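You operate a simulated robot arm through the tools that you are given. There is no shell and no other tool. Be economical: measure what you need, move in short steps, check, and stop when the job is done.

Carry out the task below with a simulated robot arm. There is one attempt and no reset: what you move stays moved.

TASK
Fold one tray flap up with the green lever and tape it.
Fine: the tray lies in the fixture; close the black clamp first; tape with the green button, then lower the lever; the other flap stays down, the clamp closed.
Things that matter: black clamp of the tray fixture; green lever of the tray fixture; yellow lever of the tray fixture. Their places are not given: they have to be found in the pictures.

The check looks at the end state, three seconds after you hand in, the way a careful person would. Anything else that was tipped, shoved, dropped, spilled or broken makes it a failure. Flat cloth is picked up by pressing the open fingertips on it (5 to 10 N) and closing them slowly along it; thin cloth reads only 2 to 8 mm in the jaws.

THE ROBOT
A 7-joint arm with a two-finger parallel gripper, fixed in place. Base frame: the origin is at the foot of the arm, x ahead of it, y to its left, z up; the work surface is at about z = 0. Lengths are in mm, angles in rad, forces in N, time in s.
With the tool pointing down near the work surface it reaches from about 220 to 580 mm from the base axis. Its first joint turns from -1.152 to 1.152 rad. Payload 2.5 kg.
The tool frame sits at the grasp point between the pads (the TCP): z along the fingers, y along the line on which they close. The tips reach 23 mm beyond it. Largest opening 94 mm; finger width 38, thickness 10; the body of the gripper, 54 by 96 mm, starts 39 mm behind the TCP.
Orientation is that of the tool frame in the base frame, as a unit quaternion [w, x, y, z]. With the fingers straight down and closing along the base's y, the tool's x points along the base's -x, its y along +y and its z along -z.

THE INTERFACE
- The arm moves only by the tool arm_command. Its argument "increments" is a list of rows, each a list of 7 numbers: the shift along the tool's x, y, z in mm, then the turn, a rotation vector about the tool's x, y, z in degrees, then the closure, from 0 (fully open) to 1 (shut). In form: [[x, y, z, wx, wy, wz, hand], ...]. A call has 1 to 8 rows; each row shifts and turns the commanded pose from where the row before left it, along the tool's axes as they then stand. Each row takes 0.2 s and may step no farther than 50 mm and 0.15 rad from the row before; otherwise, or with a gripper value out of range, the whole call is refused. A pose out of reach is approached as far as the arm can. The call stops where the force on the tool passes 90 N (or 10 N more than at its start, if that is more) or the arm is blocked; 0.2 s more then pass. The fingers move at their own pace (about 108 mm/s each) and stop on an object; they squeeze with about 43 N. The grip force told is the motor's: it shows also when the fingers shut on nothing. Time passes only in rows, and 0.2 s behind the last, so rows that do not move let the fingers close. The reply holds the time, the measured pose of the TCP, the force on the tool along the base axes, the opening and the grip force, in the units named above and with some noise, with the torque about the TCP (base axes, N m) and any sound that the robot's microphone picked up, and new pictures: "pictures" is both (left out), scene, wrist or none.
- Cameras (640 x 400 px; columns grow to the right, rows downward): "scene" is fixed at [125.8, -406.2, 566.4]; the picture's right is [0.81, -0.58, 0.00], its down [-0.25, -0.35, -0.90] and it looks along [0.52, 0.73, -0.43] (base axes); focal length 341 px, centre (320, 200). "wrist" rides on the gripper at [86, 16, -75] in the tool frame; the picture's right is [-0.18, 0.98, 0.00], its down [-0.58, -0.11, -0.81] and it looks along [-0.79, -0.15, 0.59] (tool axes); focal length 243 px, centre (320, 200).
- point_at(camera, pixels): for up to 12 pixels [column, row] of the newest picture of that camera ("zoom" is the newest enlarged one), the place [x, y, z] in the base frame of the surface seen there, good to about 2 mm, but the place of the scene camera against the robot may be out by one fixed shift of up to 12 mm in any direction. No time passes.
- close_up(camera, box): a new picture of the part [left, top, right, bottom] of that camera's present view, enlarged. No time passes.
- job_done(): hands the job in; it is judged then, once.

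Keep the steps short. Do not move on a guess: measure, check each grasp and each placing, and mend mistakes. In all there are 80 turns and 200 pictures (those below and enlarged ones count). Leave the gripper open and the arm clear of the work at the hand-in unless told otherwise, and finish with a single line.

The tools are called after "Call:" as name(argument=value, ...) on one line, values as JSON. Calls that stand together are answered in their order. arm_command: Moves the arm, as the interface text tells. Its arguments: {"type":"object","properties":{"increments":{"type":"array","items":{"type":"array","items":{"type":"number"}}},"pictures":{"type":"string","enum":["both","scene","wrist","none"]}},"required":["increments"]} The other tools are called the same way: point_at (camera, pixels) gives the place of the surface under pixels of a picture; close_up (camera, box) takes an enlarged picture of a part of a camera's view; job_done () hands the job in.

At the start:

```text
time_s: 0.0
ee_pos: [294.8, 194.4, 319.8]
tcp_rot: [0.0, 0.0, 1.0, 0.0]
contact_force: [-0.3, -1.6, -0.4]
wrist_torque: [-0.01, 0.02, 0.01]
finger_gap: 94.0
grasp_force: 0.1
```

scene: 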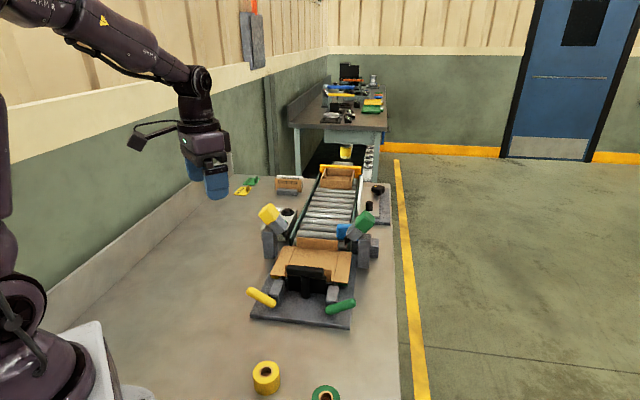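
wrist: 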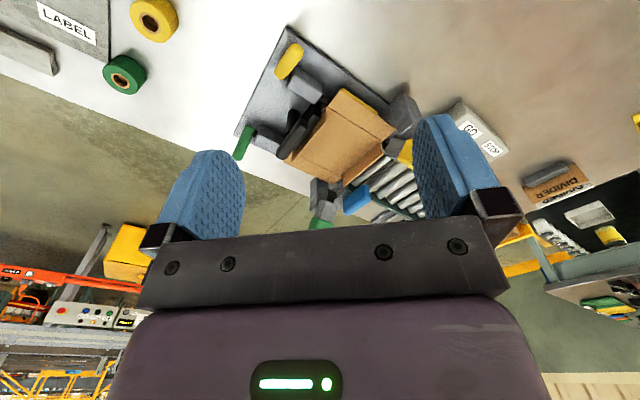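

I see the fixture in the scene around (305,275). I take enlarged views first.

Call:
close_up(camera="scene", box=[230, 180, 400, 340])

Call:
close_up(camera="wrist", box=[220, 20, 520, 240])

```text
2.50 times, centred on (315, 260) of scene
```

zoom: 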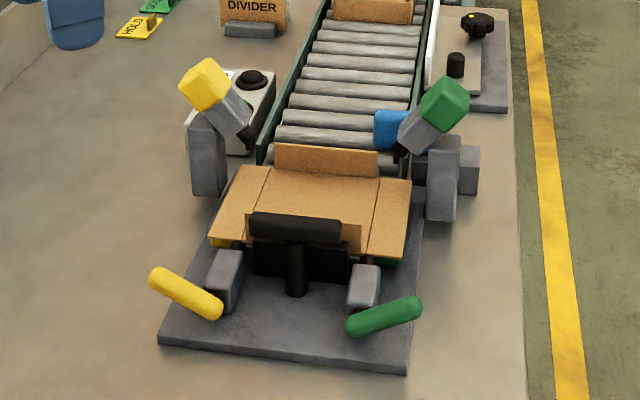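

```text
1.82 times, centred on (370, 130) of wrist
```

zoom: 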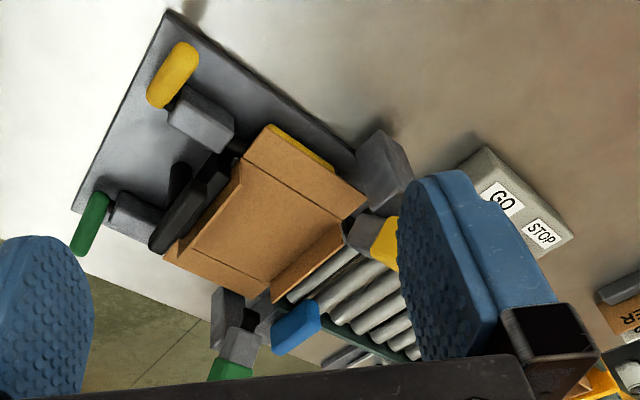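

The levers, clamp and button heads are visible. I measure them in the wrist zoom and the scene picture.

Call:
point_at(camera="zoom", pixels=[[187, 50], [158, 97], [101, 198], [79, 245], [218, 165], [160, 243], [180, 175], [168, 14], [75, 207], [300, 220], [205, 115], [125, 210]])

Call:
point_at(camera="scene", pixels=[[250, 291], [272, 303], [329, 310], [352, 302], [289, 269], [320, 272], [305, 288], [268, 214], [364, 222], [280, 223], [343, 231], [342, 262]])

```text
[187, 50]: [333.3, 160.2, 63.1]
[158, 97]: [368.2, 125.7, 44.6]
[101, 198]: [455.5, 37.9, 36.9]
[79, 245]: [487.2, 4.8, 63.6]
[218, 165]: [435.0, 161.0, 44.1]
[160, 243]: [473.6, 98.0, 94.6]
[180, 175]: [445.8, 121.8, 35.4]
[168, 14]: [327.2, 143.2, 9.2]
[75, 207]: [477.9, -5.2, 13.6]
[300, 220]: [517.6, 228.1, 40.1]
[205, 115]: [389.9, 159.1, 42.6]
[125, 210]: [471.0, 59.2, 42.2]
```

```text
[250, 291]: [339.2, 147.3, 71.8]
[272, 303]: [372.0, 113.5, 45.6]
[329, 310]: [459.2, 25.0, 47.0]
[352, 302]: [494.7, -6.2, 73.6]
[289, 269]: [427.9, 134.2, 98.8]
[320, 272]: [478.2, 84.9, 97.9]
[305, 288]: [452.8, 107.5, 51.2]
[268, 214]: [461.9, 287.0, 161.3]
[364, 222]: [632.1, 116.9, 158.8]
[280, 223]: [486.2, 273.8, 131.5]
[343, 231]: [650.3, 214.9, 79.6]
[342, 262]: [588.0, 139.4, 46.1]
```

Scene versus wrist offset is about (5,-12,9). I want a nearer look from the fixture's front, so I yaw the tool 45° and shift sideways at height.

Call:
arm_command(increments=[[0, 0, 0, 0, 0, -7.5, 0], [0, 0, 0, 0, 0, -7.5, 0], [0, 0, 0, 0, 0, -7.5, 0], [0, 0, 0, 0, 0, -7.5, 0], [0, 0, 0, 0, 0, -7.5, 0], [0, 0, 0, 0, 0, -7.5, 0], [16, -46, 0, 0, 0, 0, 0], [16, -46, 0, 0, 0, 0, 0]], pictures="wrist")

```text
time_s: 1.8
ee_pos: [337.3, 108.1, 319.7]
tcp_rot: [0.0, -0.384, 0.924, 0.0]
contact_force: [0.7, 0.6, 0.2]
wrist_torque: [0.0, -0.02, 0.01]
finger_gap: 94.1
grasp_force: 0.1
```

wrist: 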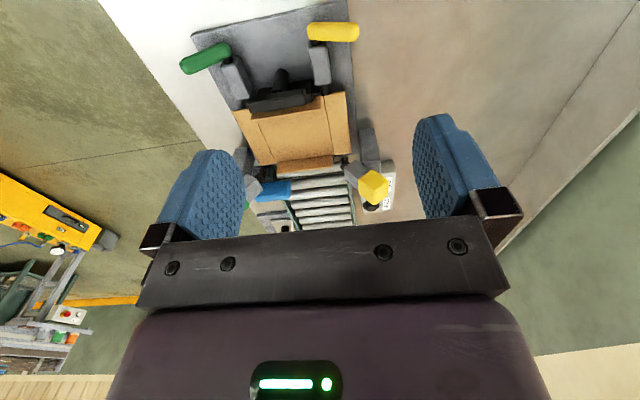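

Call:
close_up(camera="wrist", box=[170, 0, 410, 150])

Call:
close_up(camera="scene", box=[250, 230, 370, 330])

Call:
close_up(camera="scene", box=[330, 200, 390, 240])

```text
2.67 times, centred on (290, 75) of wrist
```

zoom: 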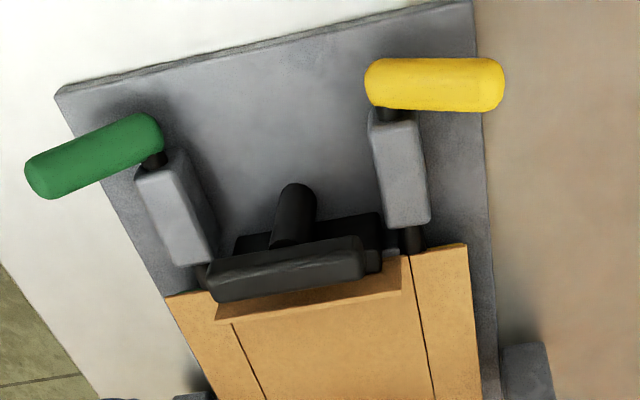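

```text
4.00 times, centred on (310, 280) of scene
```

zoom: 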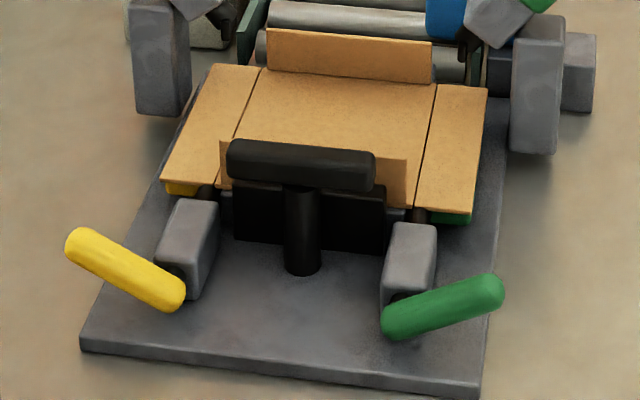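

```text
10.00 times, centred on (360, 220) of scene
```

zoom: 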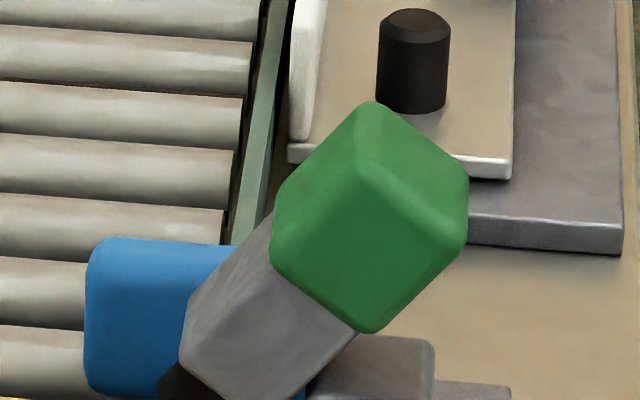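

I measure the clamp parts: stem, bar and black block, in the scene zoom area and wrist.

Call:
point_at(camera="wrist", pixels=[[281, 71], [280, 82], [279, 88], [252, 104], [300, 96], [305, 86], [262, 92], [280, 106], [253, 105], [318, 96], [275, 130], [290, 164]])

Call:
point_at(camera="scene", pixels=[[306, 296], [305, 290], [305, 282], [305, 278], [305, 272], [305, 267], [312, 288], [296, 285], [340, 284], [296, 270], [348, 262], [310, 258]])

```text
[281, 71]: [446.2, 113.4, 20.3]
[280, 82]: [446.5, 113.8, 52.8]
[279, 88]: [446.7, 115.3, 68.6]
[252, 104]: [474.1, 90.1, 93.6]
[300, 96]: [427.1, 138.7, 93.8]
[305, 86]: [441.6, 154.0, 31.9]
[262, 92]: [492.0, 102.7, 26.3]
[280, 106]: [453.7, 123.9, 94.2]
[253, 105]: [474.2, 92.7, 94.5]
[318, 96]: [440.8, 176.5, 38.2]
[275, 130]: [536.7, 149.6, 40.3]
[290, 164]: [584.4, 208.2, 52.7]
```

```text
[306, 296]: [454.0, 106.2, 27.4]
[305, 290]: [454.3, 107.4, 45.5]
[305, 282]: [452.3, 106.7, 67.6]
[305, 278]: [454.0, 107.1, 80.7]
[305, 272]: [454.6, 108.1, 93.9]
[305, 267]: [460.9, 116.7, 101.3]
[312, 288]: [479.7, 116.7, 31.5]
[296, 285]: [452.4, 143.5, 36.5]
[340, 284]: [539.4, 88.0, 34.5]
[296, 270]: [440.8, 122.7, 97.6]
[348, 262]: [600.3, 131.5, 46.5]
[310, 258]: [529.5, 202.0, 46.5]
```

The clamp stem is vertical near (450,118), bar top z≈95 along u=(.707,-.707). I bring the closed fingers above the spot just in front of the bar.

Call:
arm_command(increments=[[-25, -37, 0, 0, 0, 0, 1], [-25, -37, 0, 0, 0, 0, 1], [0, 0, 45, 0, 0, 0, 1], [0, 0, 45, 0, 0, 0, 1], [0, 0, 45, 0, 0, 0, 1], [0, 0, 45, 0, 0, 0, 1]])

```text
time_s: 3.2
ee_pos: [425.2, 93.2, 139.9]
tcp_rot: [0.0, -0.382, 0.924, 0.0]
contact_force: [-0.5, 0.0, -0.5]
wrist_torque: [-0.01, 0.02, 0.02]
finger_gap: 0.0
grasp_force: 42.1
```

scene: 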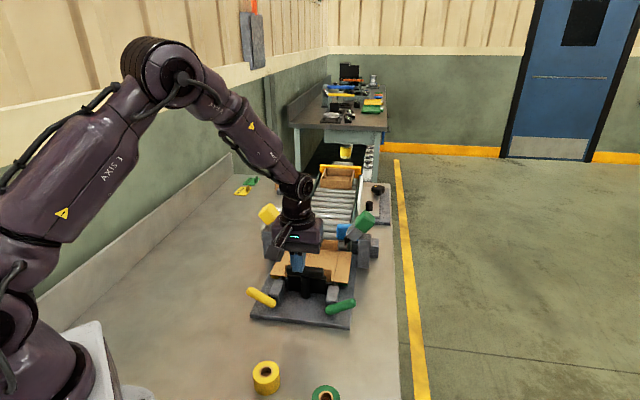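
wrist: 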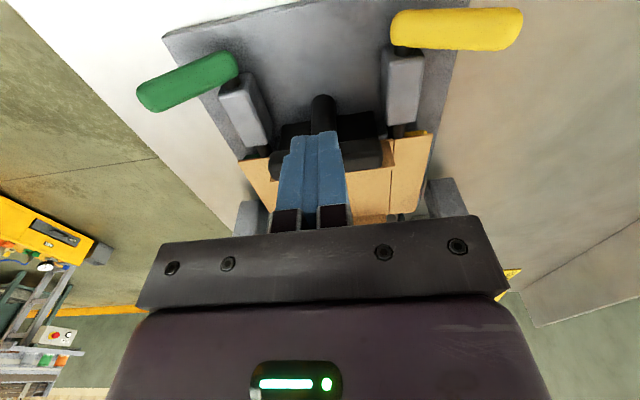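

Fingers are in front of the bar. Lower 42 mm so the tips are level with the bar, then push gently towards the tray in small steps.

Call:
arm_command(increments=[[0, 0, 42, 0, 0, 0, 1], [-6, 0, 0, 0, 0, 0, 1], [-4, 0, 0, 0, 0, 0, 1], [-3, 0, 0, 0, 0, 0, 1], [-3, 0, 0, 0, 0, 0, 1]])

```text
time_s: 4.4
ee_pos: [434.6, 99.9, 97.2]
tcp_rot: [-0.004, -0.381, 0.924, -0.001]
contact_force: [-17.4, -13.6, 7.7]
wrist_torque: [0.02, -0.03, 0.09]
finger_gap: 0.0
grasp_force: 42.2
```

scene: 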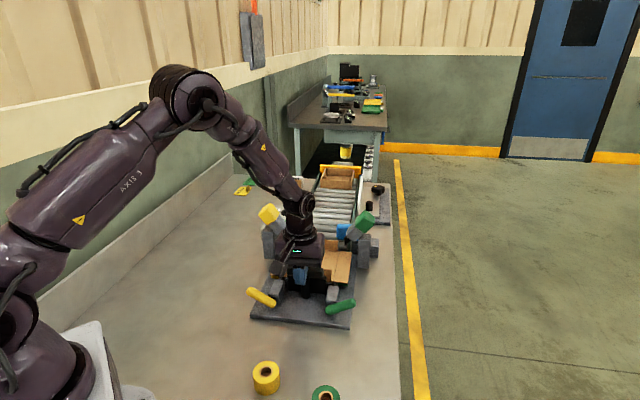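
wrist: 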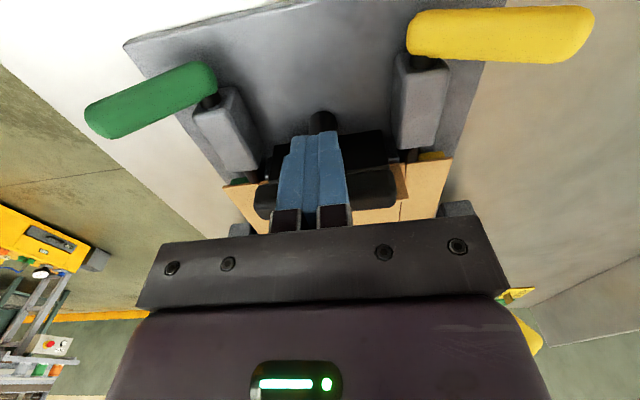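

Contact at about 22 N, roughly where expected. Push a little more and watch whether it gives.

Call:
arm_command(increments=[[-3, 0, 0, 0, 0, 0, 1], [-3, 0, 0, 0, 0, 0, 1], [-3, 0, 0, 0, 0, 0, 1]], pictures="wrist")

```text
time_s: 5.2
ee_pos: [434.6, 99.4, 95.5]
tcp_rot: [-0.02, -0.378, 0.926, -0.003]
contact_force: [-57.8, -49.2, 32.6]
wrist_torque: [0.16, -0.27, 0.26]
finger_gap: 0.2
grasp_force: 42.7
```

wrist: 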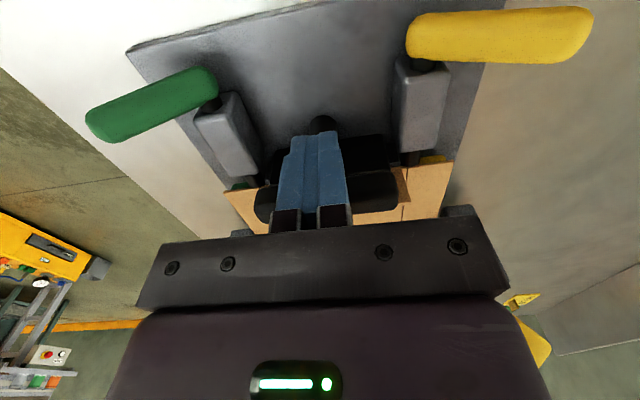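

It does not yield at 80 N: not that direction. I back off, raise, and try pressing down on top of the bar.

Call:
arm_command(increments=[[15, 0, 0, 0, 0, 0, 1], [0, 0, -45, 0, 0, 0, 1], [-27, 0, 0, 0, 0, 0, 1], [0, 0, 18, 0, 0, 0, 1], [0, 0, 4, 0, 0, 0, 1], [0, 0, 4, 0, 0, 0, 1], [0, 0, 3, 0, 0, 0, 1]])

```text
time_s: 6.8
ee_pos: [451.8, 118.2, 116.5]
tcp_rot: [0.0, -0.383, 0.924, 0.0]
contact_force: [-10.7, -2.9, 23.5]
wrist_torque: [-0.11, 0.41, -0.01]
finger_gap: 0.0
grasp_force: 42.5
```

scene: 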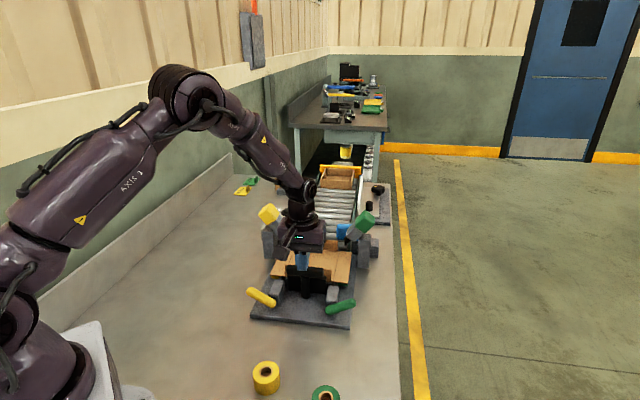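
wrist: 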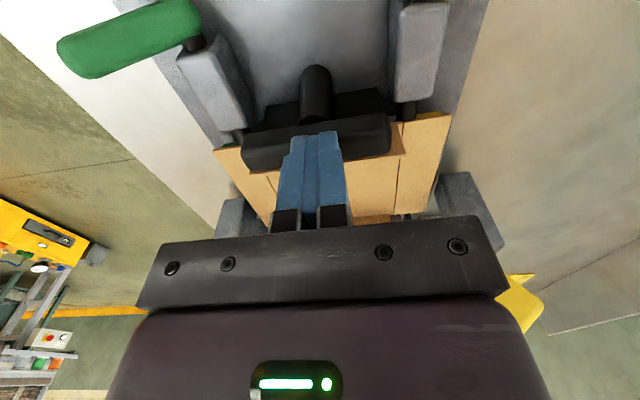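

Contact on top of the bar at tip z≈93.5. A little more downwards.

Call:
arm_command(increments=[[0, 0, 3, 0, 0, 0, 1], [0, 0, 3, 0, 0, 0, 1], [0, 0, 3, 0, 0, 0, 1]], pictures="wrist")

```text
time_s: 7.4
ee_pos: [451.8, 118.2, 116.2]
tcp_rot: [0.0, -0.383, 0.924, -0.001]
contact_force: [-3.6, -1.5, 5.7]
wrist_torque: [0.01, -0.02, 0.04]
finger_gap: 0.0
grasp_force: 41.7
stopped in row 2: the force on the tool passed its limit at 95 N (the readings are from after the stop); the commanded pose is now the measured one
```

wrist: 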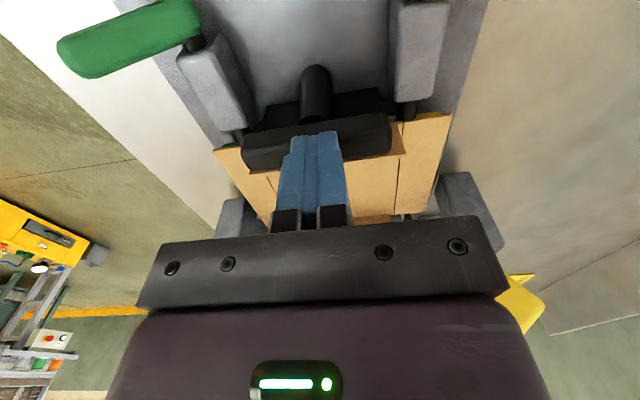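

Rigid too. The remaining way is tipping towards the front (-v). I measure the tray's front wall before going behind the bar.

Call:
point_at(camera="wrist", pixels=[[394, 160], [402, 145], [385, 145], [385, 120], [260, 160], [360, 185], [370, 155], [315, 70], [370, 105], [430, 150]])

Call:
close_up(camera="wrist", box=[160, 30, 480, 230])

```text
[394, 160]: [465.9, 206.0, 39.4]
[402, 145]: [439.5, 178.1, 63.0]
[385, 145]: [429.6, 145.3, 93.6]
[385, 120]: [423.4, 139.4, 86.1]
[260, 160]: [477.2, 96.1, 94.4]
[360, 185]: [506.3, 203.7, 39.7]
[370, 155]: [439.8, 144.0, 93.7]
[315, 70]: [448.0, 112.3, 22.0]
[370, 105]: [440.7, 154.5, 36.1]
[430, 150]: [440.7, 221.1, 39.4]
```

```text
2.00 times, centred on (320, 130) of wrist
```

zoom: 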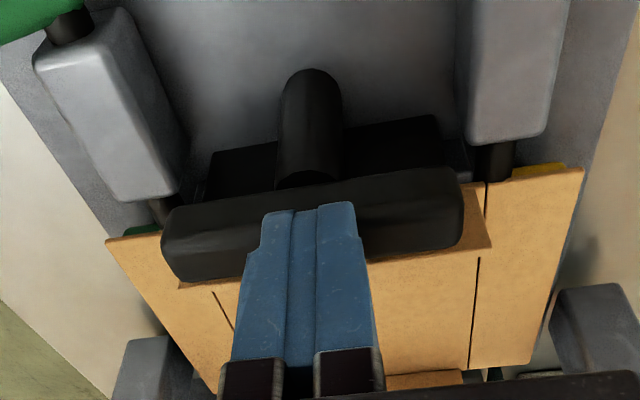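

Wall top is z≈63, bar spans z 80–94. I go over the bar to its tray side (tips kept at z≈78) and pull towards the front gently.

Call:
arm_command(increments=[[0, 0, -22, 0, 0, 0, 1], [-41, 0, 0, 0, 0, 0, 1], [0, 0, 37, 0, 0, 0, 1], [6, 0, 0, 0, 0, 0, 1], [4, 0, 0, 0, 0, 0, 1], [3, 0, 0, 0, 0, 0, 1], [3, 0, 0, 0, 0, 0, 1]])

```text
time_s: 9.0
ee_pos: [472.0, 141.4, 101.6]
tcp_rot: [0.008, -0.385, 0.923, 0.003]
contact_force: [30.8, 32.9, -16.6]
wrist_torque: [0.63, -0.39, 0.21]
finger_gap: 0.0
grasp_force: 42.6
```

scene: 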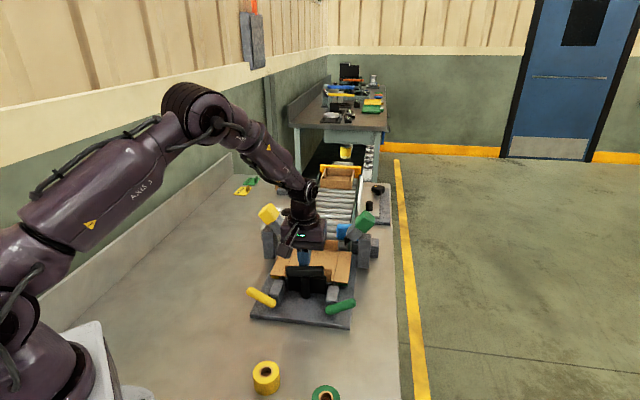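
wrist: 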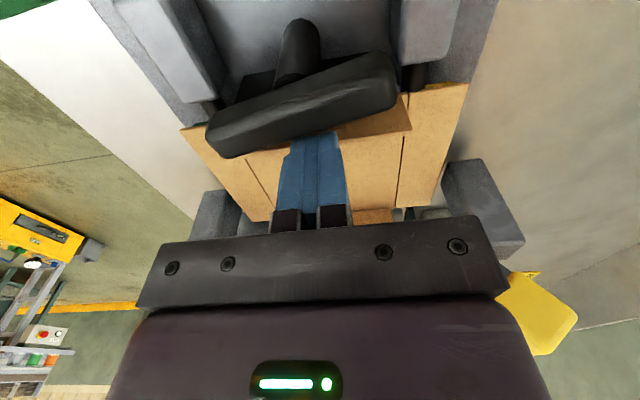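

The bar turns about its vertical stem: it is a T-handle that twisted counter-clockwise (green-side end towards the tray). I back off, shift to the yellow-side end of the bar and keep turning it that way.

Call:
arm_command(increments=[[-8, 0, 0, 0, 0, 0, 1], [0, 32, 0, 0, 0, 0, 1], [8, 0, 0, 0, 0, 0, 1], [6, 0, 0, 0, 0, 0, 1], [5, -1, 0, 0, 0, 0, 1], [5, -1, 0, 0, 0, 0, 1]])

```text
time_s: 10.4
ee_pos: [436.7, 144.1, 101.0]
tcp_rot: [-0.001, -0.382, 0.924, 0.0]
contact_force: [0.5, 0.9, -0.3]
wrist_torque: [0.03, 0.03, -0.02]
finger_gap: 0.3
grasp_force: 42.2
```

scene: 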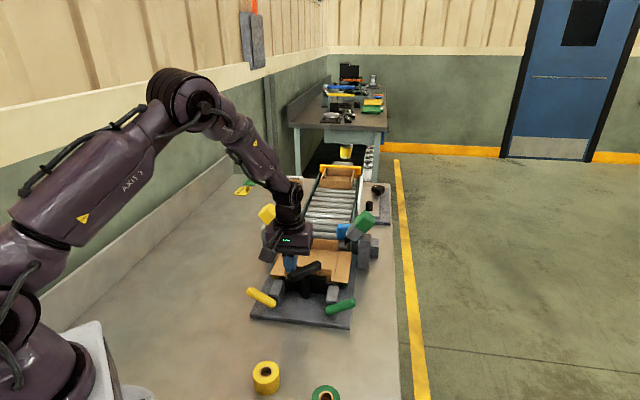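
wrist: 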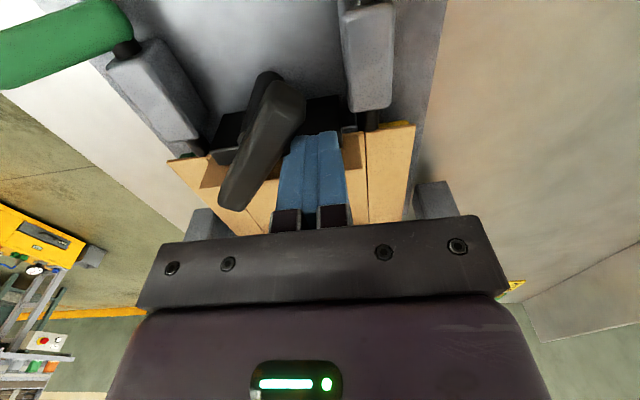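

It turns freely, now about 60°. Continue along the arc.

Call:
arm_command(increments=[[6, -2, 0, 0, 0, 0, 1], [6, -4, 0, 0, 0, 0, 1], [5, -4, 0, 0, 0, 0, 1], [1, -3, 0, 0, 0, 0, 1]])

```text
time_s: 11.4
ee_pos: [433.6, 123.1, 100.7]
tcp_rot: [-0.001, -0.383, 0.924, 0.0]
contact_force: [-0.2, -0.1, 0.1]
wrist_torque: [0.0, 0.0, 0.0]
finger_gap: 0.0
grasp_force: 42.4
```

scene: 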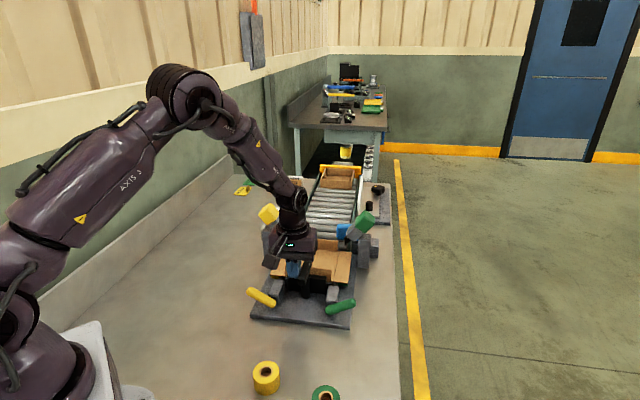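
wrist: 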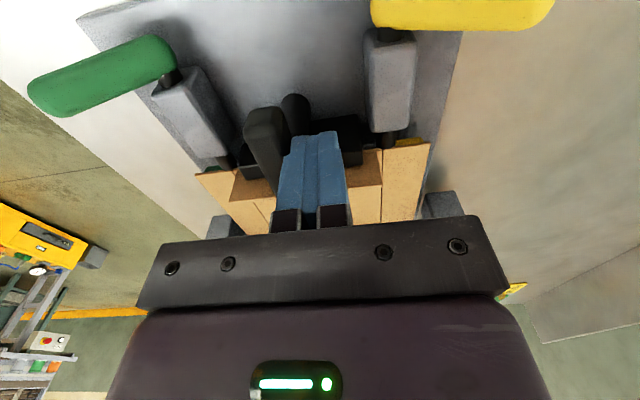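

The bar now points along the tray axis. I raise clear and look.

Call:
arm_command(increments=[[5, 4, 0, 0, 0, 0, 1], [0, 0, -45, 0, 0, 0, 1], [30, 30, -20, 0, 0, 0, 1], [30, 30, 0, 0, 0, 0, 1]])

```text
time_s: 12.4
ee_pos: [343.2, 122.6, 165.6]
tcp_rot: [-0.001, -0.382, 0.924, 0.0]
contact_force: [0.1, 0.4, 0.4]
wrist_torque: [0.03, -0.03, -0.02]
finger_gap: 0.1
grasp_force: 42.0
```

scene: 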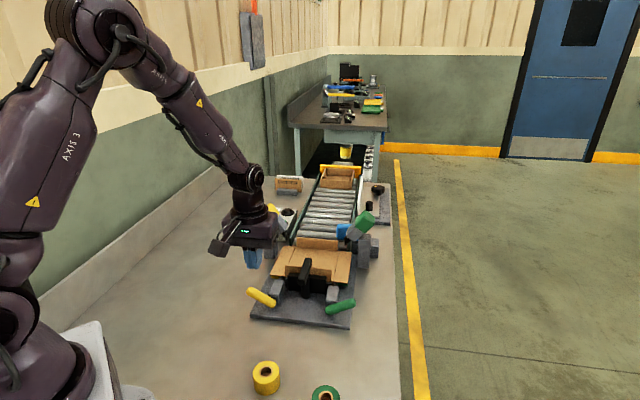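
wrist: 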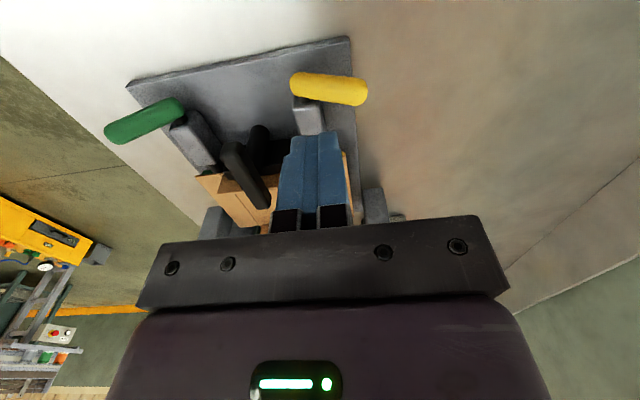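

Call:
close_up(camera="scene", box=[250, 230, 370, 330])

Call:
point_at(camera="scene", pixels=[[305, 262], [304, 270], [304, 280], [304, 290], [309, 259], [301, 267]])

```text
4.00 times, centred on (310, 280) of scene
```

zoom: 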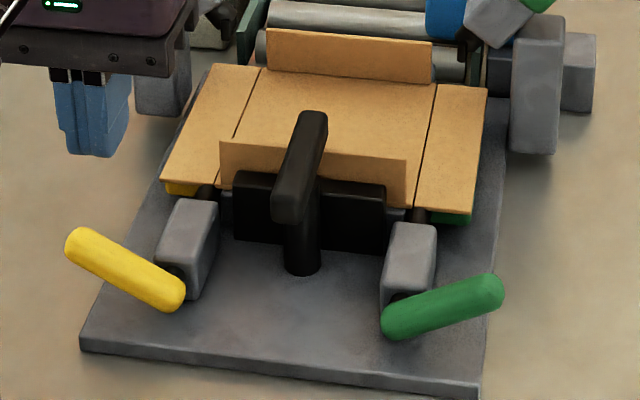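

```text
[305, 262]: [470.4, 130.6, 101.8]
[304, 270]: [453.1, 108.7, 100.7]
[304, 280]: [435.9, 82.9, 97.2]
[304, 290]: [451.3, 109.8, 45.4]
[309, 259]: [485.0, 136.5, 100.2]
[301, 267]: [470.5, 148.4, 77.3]
```

The bar turned and the black jaw moved towards the tray wall, so this is the closing way. I verify its end stop by pushing a little more at the front end.

Call:
arm_command(increments=[[-28, -23, 0, 0, 0, 0, 1], [-29, -23, 0, 0, 0, 0, 1], [0, 0, 33, 0, 0, 0, 1], [0, 0, 32, 0, 0, 0, 1], [0, -8, 0, 0, 0, 0, 1], [0, -5, 0, 0, 0, 0, 1], [0, -3, 0, 0, 0, 0, 1]])

```text
time_s: 14.0
ee_pos: [425.8, 119.6, 101.4]
tcp_rot: [-0.001, -0.383, 0.924, 0.0]
contact_force: [-0.2, -0.7, 0.1]
wrist_torque: [0.0, 0.0, 0.04]
finger_gap: 0.0
grasp_force: 42.5
```

scene: 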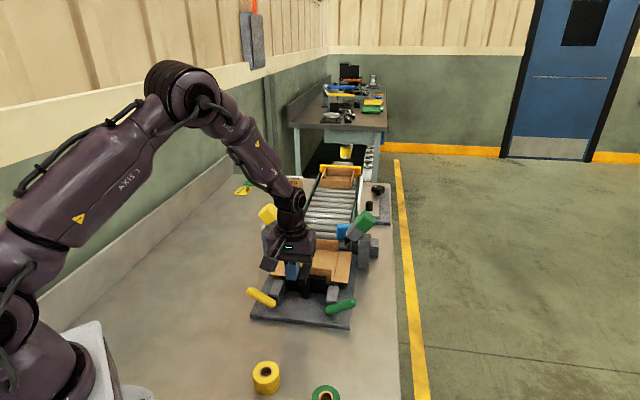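
wrist: 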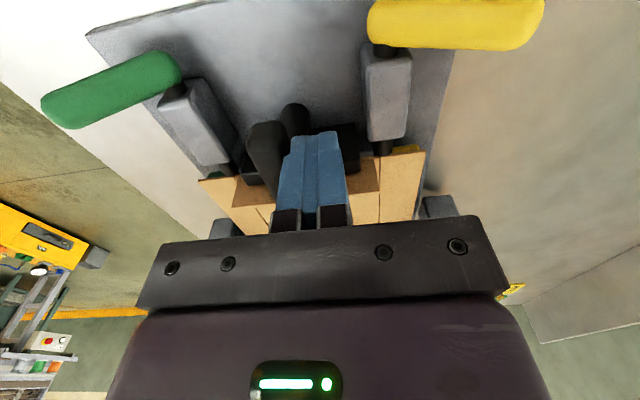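

No contact yet; a few more small steps.

Call:
arm_command(increments=[[0, -3, 0, 0, 0, 0, 1], [0, -3, 0, 0, 0, 0, 1], [0, -3, 0, 0, 0, 0, 1], [0, -2, 0, 0, 0, 0, 1]], pictures="wrist")

```text
time_s: 15.0
ee_pos: [429.9, 116.5, 100.0]
tcp_rot: [-0.006, -0.385, 0.923, 0.003]
contact_force: [-41.7, 15.2, 26.2]
wrist_torque: [0.14, 0.09, 0.08]
finger_gap: 0.0
grasp_force: 41.5
```

wrist: 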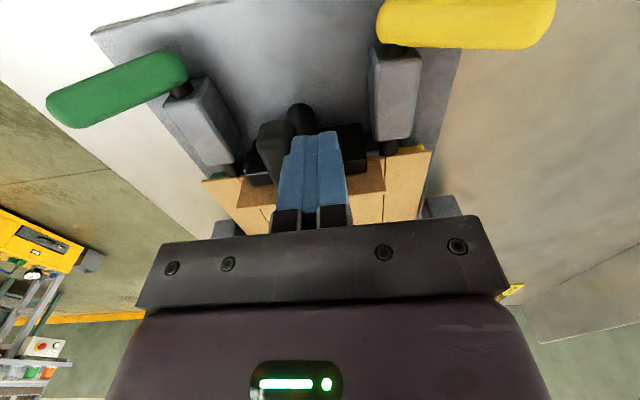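

Firm stop at ~50 N: clamp is closed. I back off, rise, and measure the green lever.

Call:
arm_command(increments=[[0, 16, 0, 0, 0, 0, 1], [0, 0, -45, 0, 0, 0, 0.6], [25, -20, -20, 0, 0, 0, 0.6], [25, -20, 0, 0, 0, 0, 0.6]])

```text
time_s: 16.0
ee_pos: [414.6, 58.7, 166.2]
tcp_rot: [-0.001, -0.382, 0.924, 0.0]
contact_force: [0.1, -0.3, 0.2]
wrist_torque: [0.02, -0.01, 0.0]
finger_gap: 37.7
grasp_force: 0.1
```

scene: 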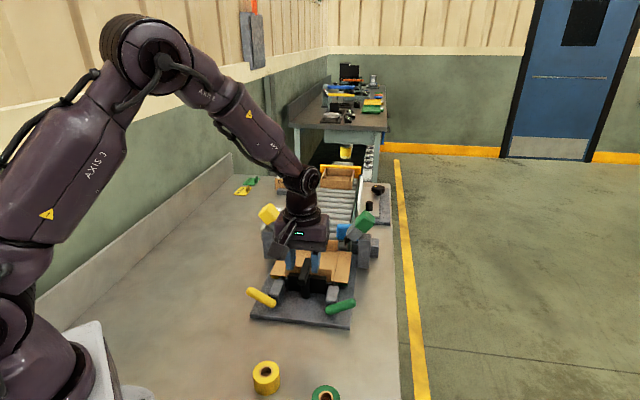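
wrist: 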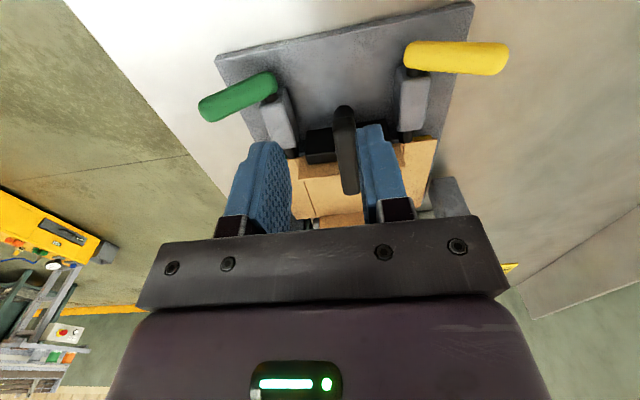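

Call:
close_up(camera="wrist", box=[190, 50, 350, 150])

Call:
point_at(camera="wrist", pixels=[[203, 108], [215, 105], [230, 97], [245, 88], [262, 82], [273, 84], [268, 99], [275, 97], [280, 120], [286, 130], [250, 96], [222, 112]])

```text
4.00 times, centred on (270, 100) of wrist
```

zoom: 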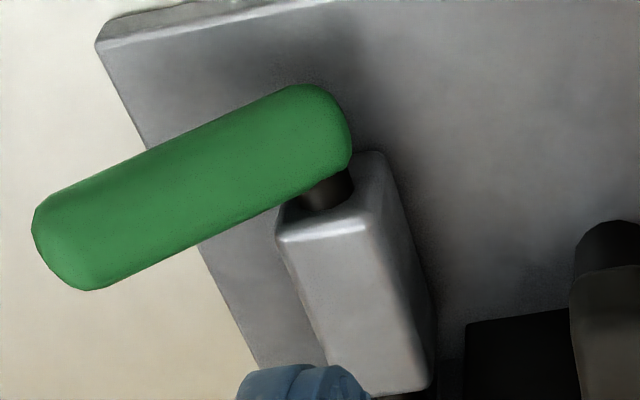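

```text
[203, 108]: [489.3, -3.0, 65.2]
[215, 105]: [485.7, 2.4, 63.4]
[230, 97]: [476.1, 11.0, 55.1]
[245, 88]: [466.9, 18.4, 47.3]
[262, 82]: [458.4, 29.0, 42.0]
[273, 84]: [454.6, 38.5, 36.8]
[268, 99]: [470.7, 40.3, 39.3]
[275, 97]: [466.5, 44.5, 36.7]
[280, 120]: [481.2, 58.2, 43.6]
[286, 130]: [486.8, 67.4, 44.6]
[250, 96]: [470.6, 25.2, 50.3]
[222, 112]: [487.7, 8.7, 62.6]
```

Lever: shaft axis about u=298, z≈30; lever rises outward at ~32°. I'll grip it near its tip with the fingers closing along the shaft axis, so I turn the tool by 90° at a safe height.

Call:
arm_command(increments=[[0, 0, -30, 0, 0, 7.5, 0.6], [0, 0, 0, 0, 0, 7.5, 0.6], [0, 0, 0, 0, 0, 7.5, 0.6], [0, 0, 0, 0, 0, 7.5, 0.6], [0, 0, 0, 0, 0, 7.5, 0.6], [0, 0, 0, 0, 0, 7.5, 0.6], [0, 0, 0, 0, 0, 7.5, 0.6], [0, 0, 0, 0, 0, 7.5, 0.6]], pictures="none")

Call:
arm_command(increments=[[0, 0, 0, 0, 0, 7.5, 0.6], [0, 0, 0, 0, 0, 7.5, 0.6], [0, 0, 0, 0, 0, 7.5, 0.6], [0, 0, 0, 0, 0, 7.5, 0.6], [0, 0, 0, 0, 0, 0, 0.6]])

```text
time_s: 17.8
ee_pos: [415.8, 59.6, 196.2]
tcp_rot: [0.0, 0.133, 0.991, -0.001]
contact_force: [-0.1, 0.7, -0.1]
wrist_torque: [-0.01, -0.01, -0.01]
finger_gap: 37.7
grasp_force: 0.1
```

```text
time_s: 19.0
ee_pos: [415.2, 59.7, 195.3]
tcp_rot: [0.0, 0.384, 0.923, 0.0]
contact_force: [0.5, -0.1, -0.1]
wrist_torque: [0.01, 0.01, -0.03]
finger_gap: 37.5
grasp_force: 0.1
```

scene: 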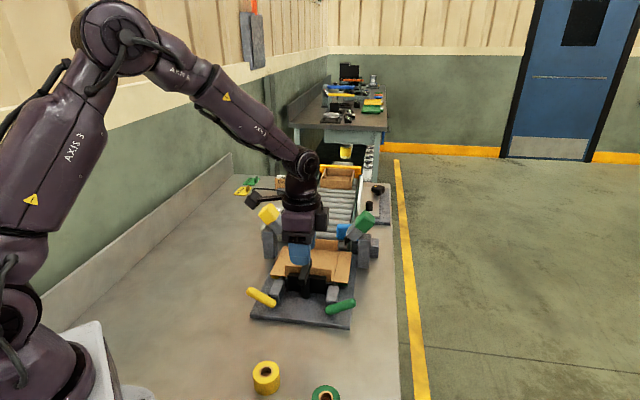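
wrist: 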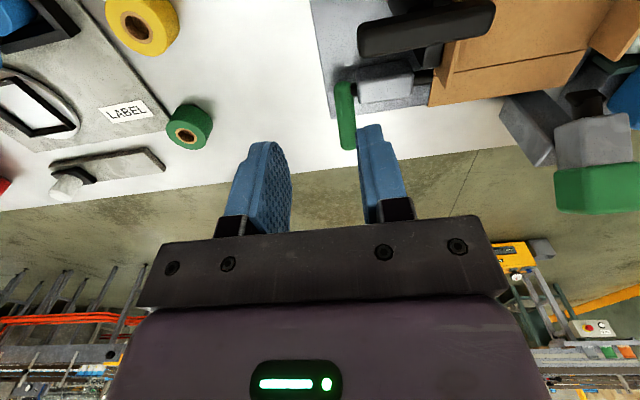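

Oriented. Move over the lever tip and lower to z≈100 for a check.

Call:
arm_command(increments=[[-45, 6, 0, 0, 0, 0, 0.6], [-45, 7, 0, 0, 0, 0, 0.6], [0, 0, 45, 0, 0, 0, 0.6], [0, 0, 45, 0, 0, 0, 0.6]])

Call:
close_up(camera="scene", box=[270, 220, 410, 330])

Call:
point_at(camera="wrist", pixels=[[310, 130], [325, 160], [310, 190], [300, 100]])

```text
time_s: 20.0
ee_pos: [488.4, 4.1, 104.9]
tcp_rot: [-0.001, 0.383, 0.924, -0.001]
contact_force: [0.2, 0.7, -0.1]
wrist_torque: [0.02, -0.01, 0.02]
finger_gap: 37.6
grasp_force: 0.1
```

scene: 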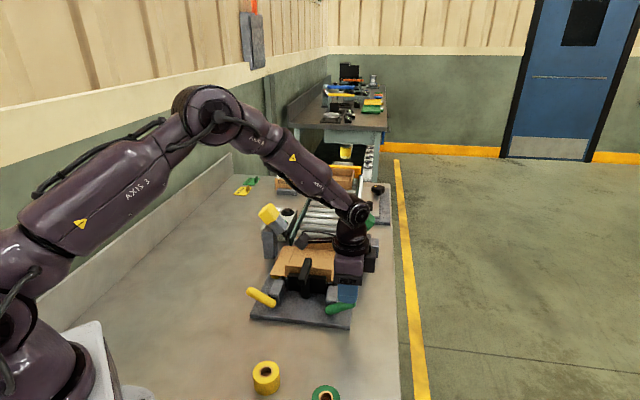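
wrist: 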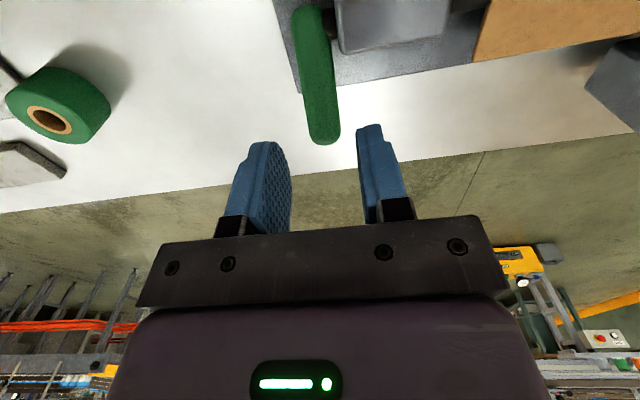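

```text
3.64 times, centred on (340, 275) of scene
```

zoom: 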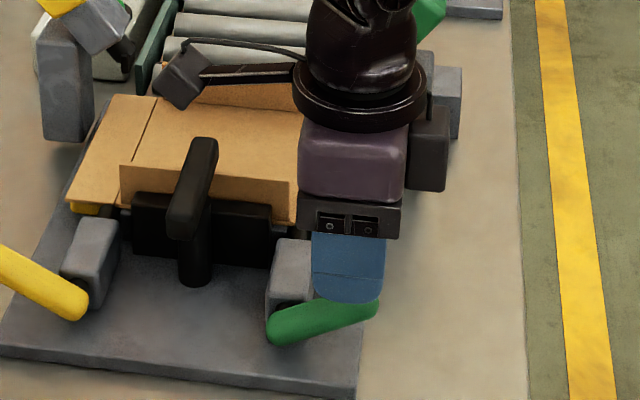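

```text
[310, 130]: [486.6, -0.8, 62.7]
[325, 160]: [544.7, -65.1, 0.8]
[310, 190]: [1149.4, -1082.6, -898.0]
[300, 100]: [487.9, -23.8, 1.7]
```

Lever is between the fingers. Lower to z≈56 and close gently.

Call:
arm_command(increments=[[0, 0, 25, 0, 0, 0, 0.6], [0, 0, 24, 0, 0, 0, 0.6], [0, 0, 0, 0, 0, 0, 0.75], [0, 0, 0, 0, 0, 0, 0.9], [0, 0, 0, 0, 0, 0, 0.9]])

Call:
close_up(camera="scene", box=[270, 220, 410, 330])

```text
time_s: 21.2
ee_pos: [489.4, 6.4, 56.3]
tcp_rot: [0.001, 0.382, 0.924, 0.002]
contact_force: [20.1, 11.6, -11.4]
wrist_torque: [-0.83, 0.01, -0.1]
finger_gap: 19.9
grasp_force: 45.2
```

scene: 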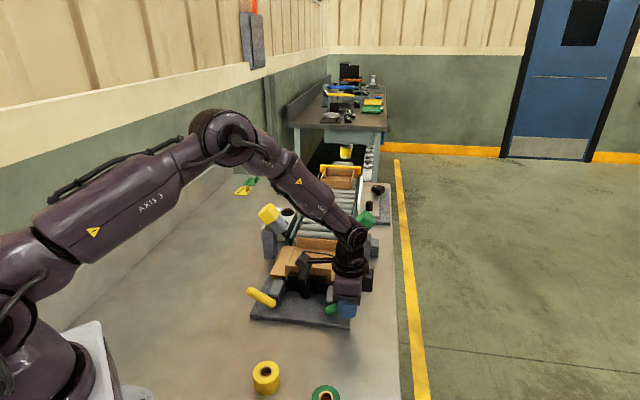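
wrist: 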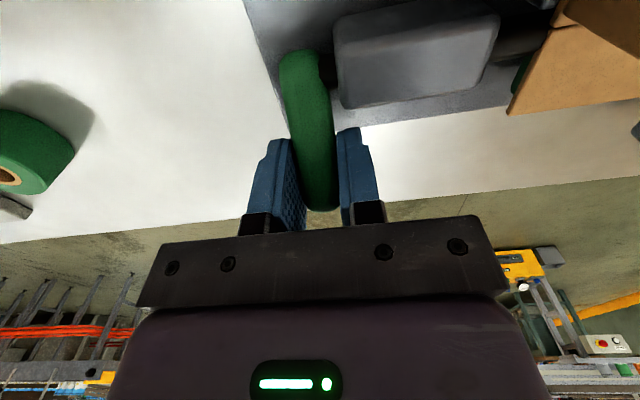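

```text
3.64 times, centred on (340, 275) of scene
```

zoom: 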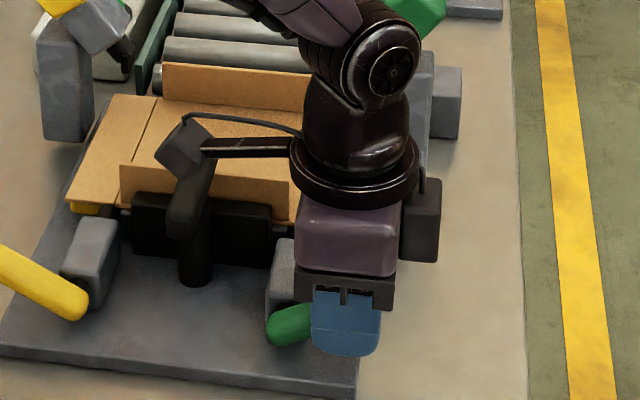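

Gripped (19.9 mm). I relax the sideways load by 2 mm and lift along the arc about the shaft, three steps first.

Call:
arm_command(increments=[[0, 2, 0, 0, 0, 0, 0.9], [5.3, 0, -7.1, 0, 0, 0, 0.9], [6.6, 0, -6.1, 0, 0, 0, 0.9], [7.5, 0, -4.9, 0, 0, 0, 0.9]])

Call:
close_up(camera="scene", box=[270, 220, 410, 330])

```text
time_s: 22.2
ee_pos: [479.3, 16.7, 75.5]
tcp_rot: [0.006, 0.383, 0.924, -0.001]
contact_force: [24.3, -5.8, -10.6]
wrist_torque: [-1.02, -0.52, 0.51]
finger_gap: 19.9
grasp_force: 45.1
```

scene: 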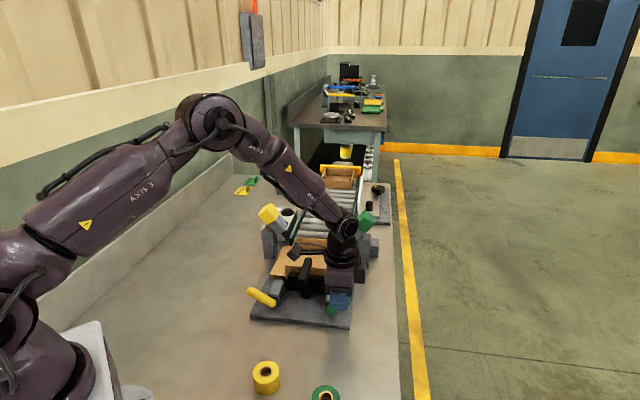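
wrist: 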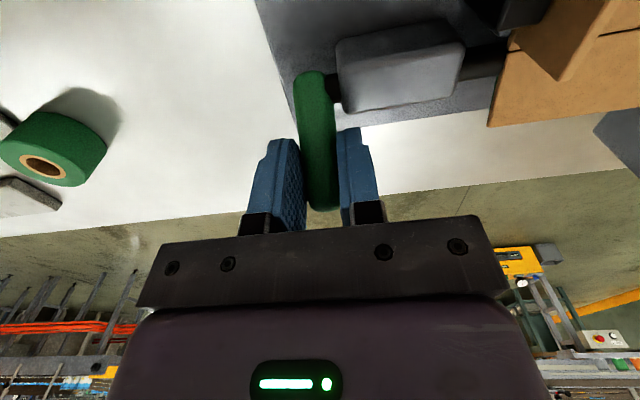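

```text
3.64 times, centred on (340, 275) of scene
```

zoom: 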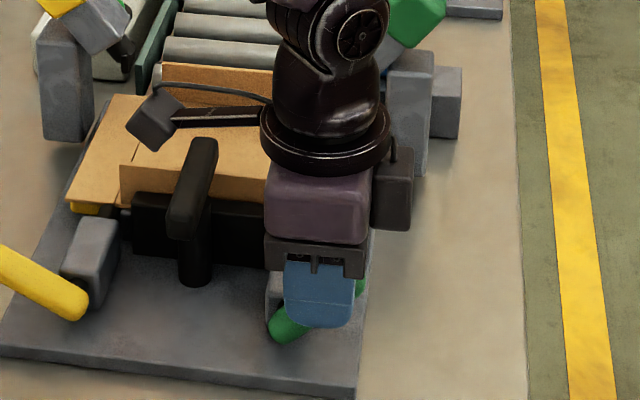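

Lever rises with the fingers. Continue the arc.

Call:
arm_command(increments=[[8.2, 0, -3.5, 0, 0, 0, 0.9], [8.7, 0, -2, 0, 0, 0, 0.9], [9, 0, -0.5, 0, 0, 0, 0.9]])

Call:
close_up(camera="scene", box=[270, 220, 410, 330])

```text
time_s: 23.0
ee_pos: [461.0, 33.7, 82.6]
tcp_rot: [0.007, 0.385, 0.923, -0.001]
contact_force: [19.8, -20.6, 12.6]
wrist_torque: [-1.15, -0.57, 0.36]
finger_gap: 19.9
grasp_force: 45.3
```

scene: 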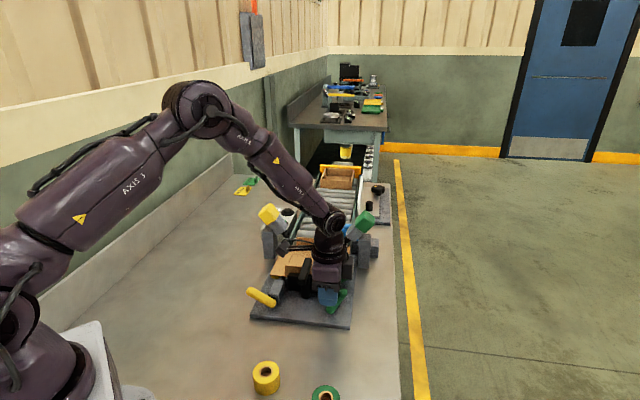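
wrist: 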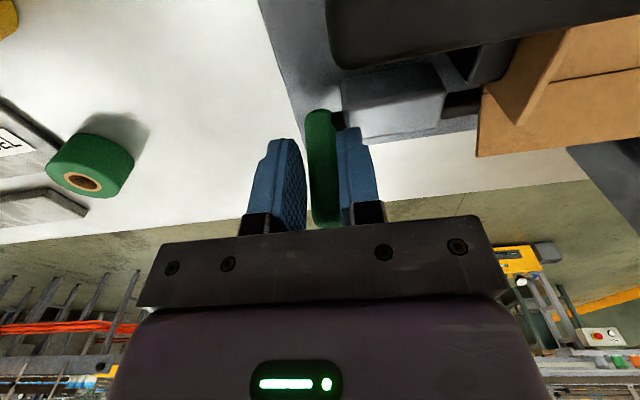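

```text
3.64 times, centred on (340, 275) of scene
```

zoom: 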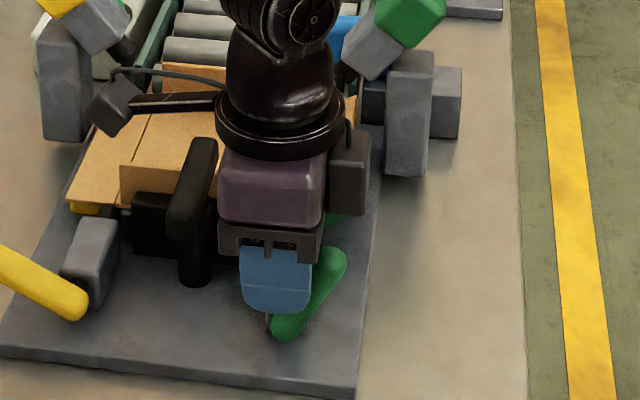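

The lever seems to have lagged in the pads (~55–60°). I open, lift straight up and see where the lever is and whether it stays.

Call:
arm_command(increments=[[0, 0, 0, 0, 0, 0, 0.6], [0, 0, 0, 0, 0, 0, 0.6], [0, 0, -40, 0, 0, 0, 0.6], [0, 0, -30, 0, 0, 0, 0.6], [40, 0, 0, 0, 0, 0, 0.6]])

Call:
close_up(camera="scene", box=[270, 220, 410, 330])

```text
time_s: 24.2
ee_pos: [430.0, 65.8, 150.4]
tcp_rot: [0.0, 0.383, 0.924, -0.001]
contact_force: [1.1, -0.3, -0.2]
wrist_torque: [0.02, 0.02, -0.01]
finger_gap: 37.7
grasp_force: 0.1
```

scene: 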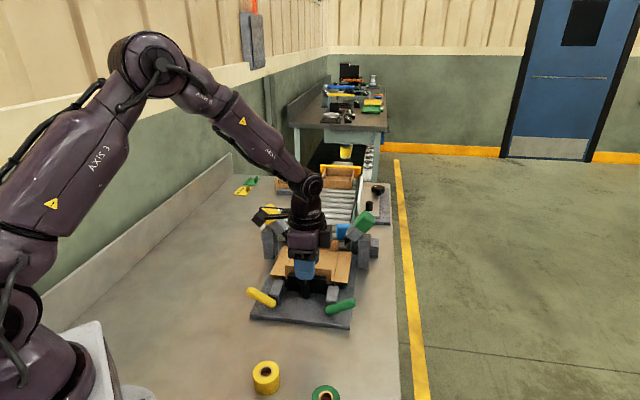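
wrist: 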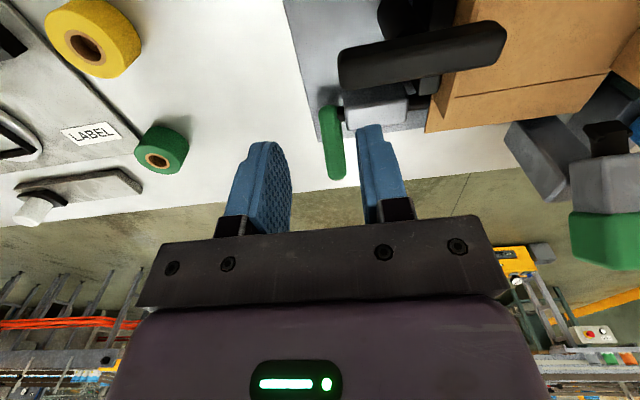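

```text
3.64 times, centred on (340, 275) of scene
```

zoom: 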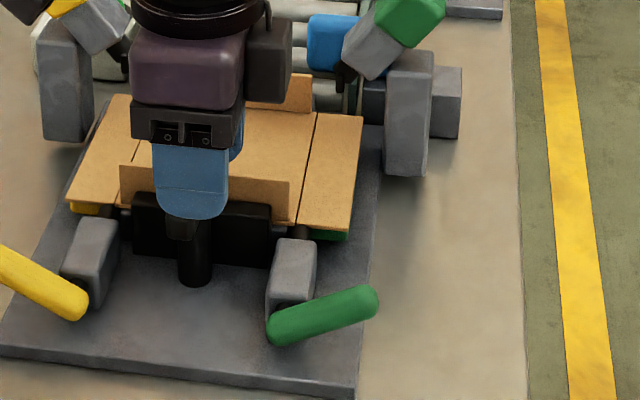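

Lever sprang back by itself, so gripping slips. New plan: closed fingers tilted ~35°, reaching under the lever from outside and sweeping it up and inward. First turn the yaw back at height.

Call:
arm_command(increments=[[0, 0, -40, 0, 0, -7.5, 1], [0, 0, 0, 0, 0, -7.5, 1], [0, 0, 0, 0, 0, -7.5, 1], [0, 0, 0, 0, 0, -7.5, 1], [0, 0, 0, 0, 0, -7.5, 1], [0, 0, 0, 0, 0, -7.5, 1], [0, 0, 0, 0, 0, -7.5, 1], [0, 0, 0, 0, 0, -7.5, 1]], pictures="none")

Call:
arm_command(increments=[[0, 0, 0, 0, 0, -7.5, 1], [0, 0, 0, 0, 0, -7.5, 1], [0, 0, 0, 0, 0, -7.5, 1], [0, 0, 0, 0, 0, -7.5, 1], [3, -48, 0, 0, 0, 0, 1], [3, -48, 0, 0, 0, 0, 1], [4, -46, 0, 0, 0, 0, 1]], pictures="none")

Call:
arm_command(increments=[[0, 0, 0, -7, 0, 0, 1], [0, 0, 0, -7, 0, 0, 1], [0, 0, 0, -7, 0, 0, 1], [0, 0, 0, -7, 0, 0, 1], [0, 0, 0, -7, 0, 0, 1], [0, 0, 0, 0, 0, 0, 1]])

```text
time_s: 26.0
ee_pos: [429.4, 67.0, 190.9]
tcp_rot: [-0.002, -0.132, 0.991, -0.001]
contact_force: [-0.3, -0.7, -0.4]
wrist_torque: [0.01, 0.02, 0.0]
finger_gap: 0.0
grasp_force: 42.5
```

```text
time_s: 27.6
ee_pos: [522.7, -42.5, 190.2]
tcp_rot: [0.0, -0.383, 0.924, -0.001]
contact_force: [0.1, -0.1, -0.3]
wrist_torque: [0.01, -0.05, -0.01]
finger_gap: 0.0
grasp_force: 42.0
```

```text
time_s: 29.0
ee_pos: [522.1, -41.0, 190.3]
tcp_rot: [-0.116, -0.365, 0.881, 0.279]
contact_force: [-0.4, -0.3, 0.3]
wrist_torque: [0.0, 0.03, 0.0]
finger_gap: 0.0
grasp_force: 42.5
```

scene: 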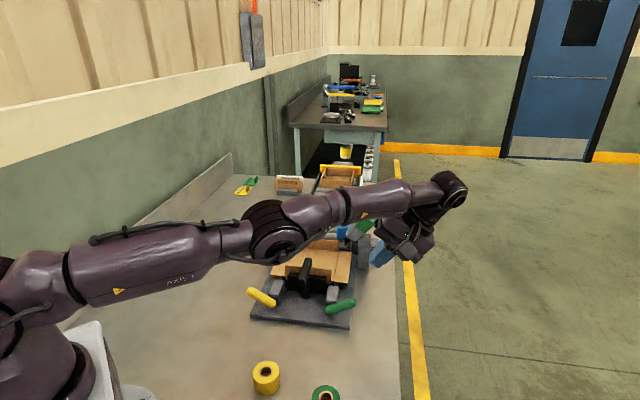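
wrist: 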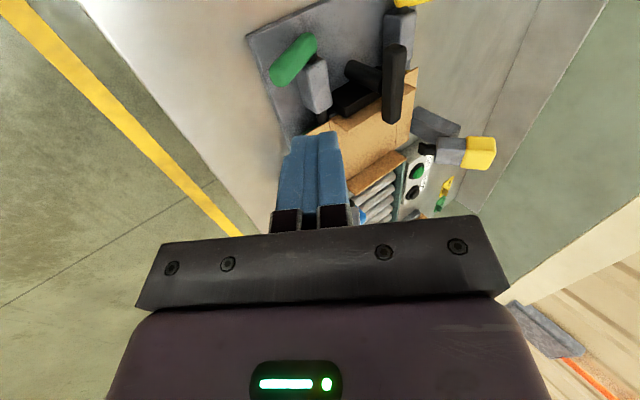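

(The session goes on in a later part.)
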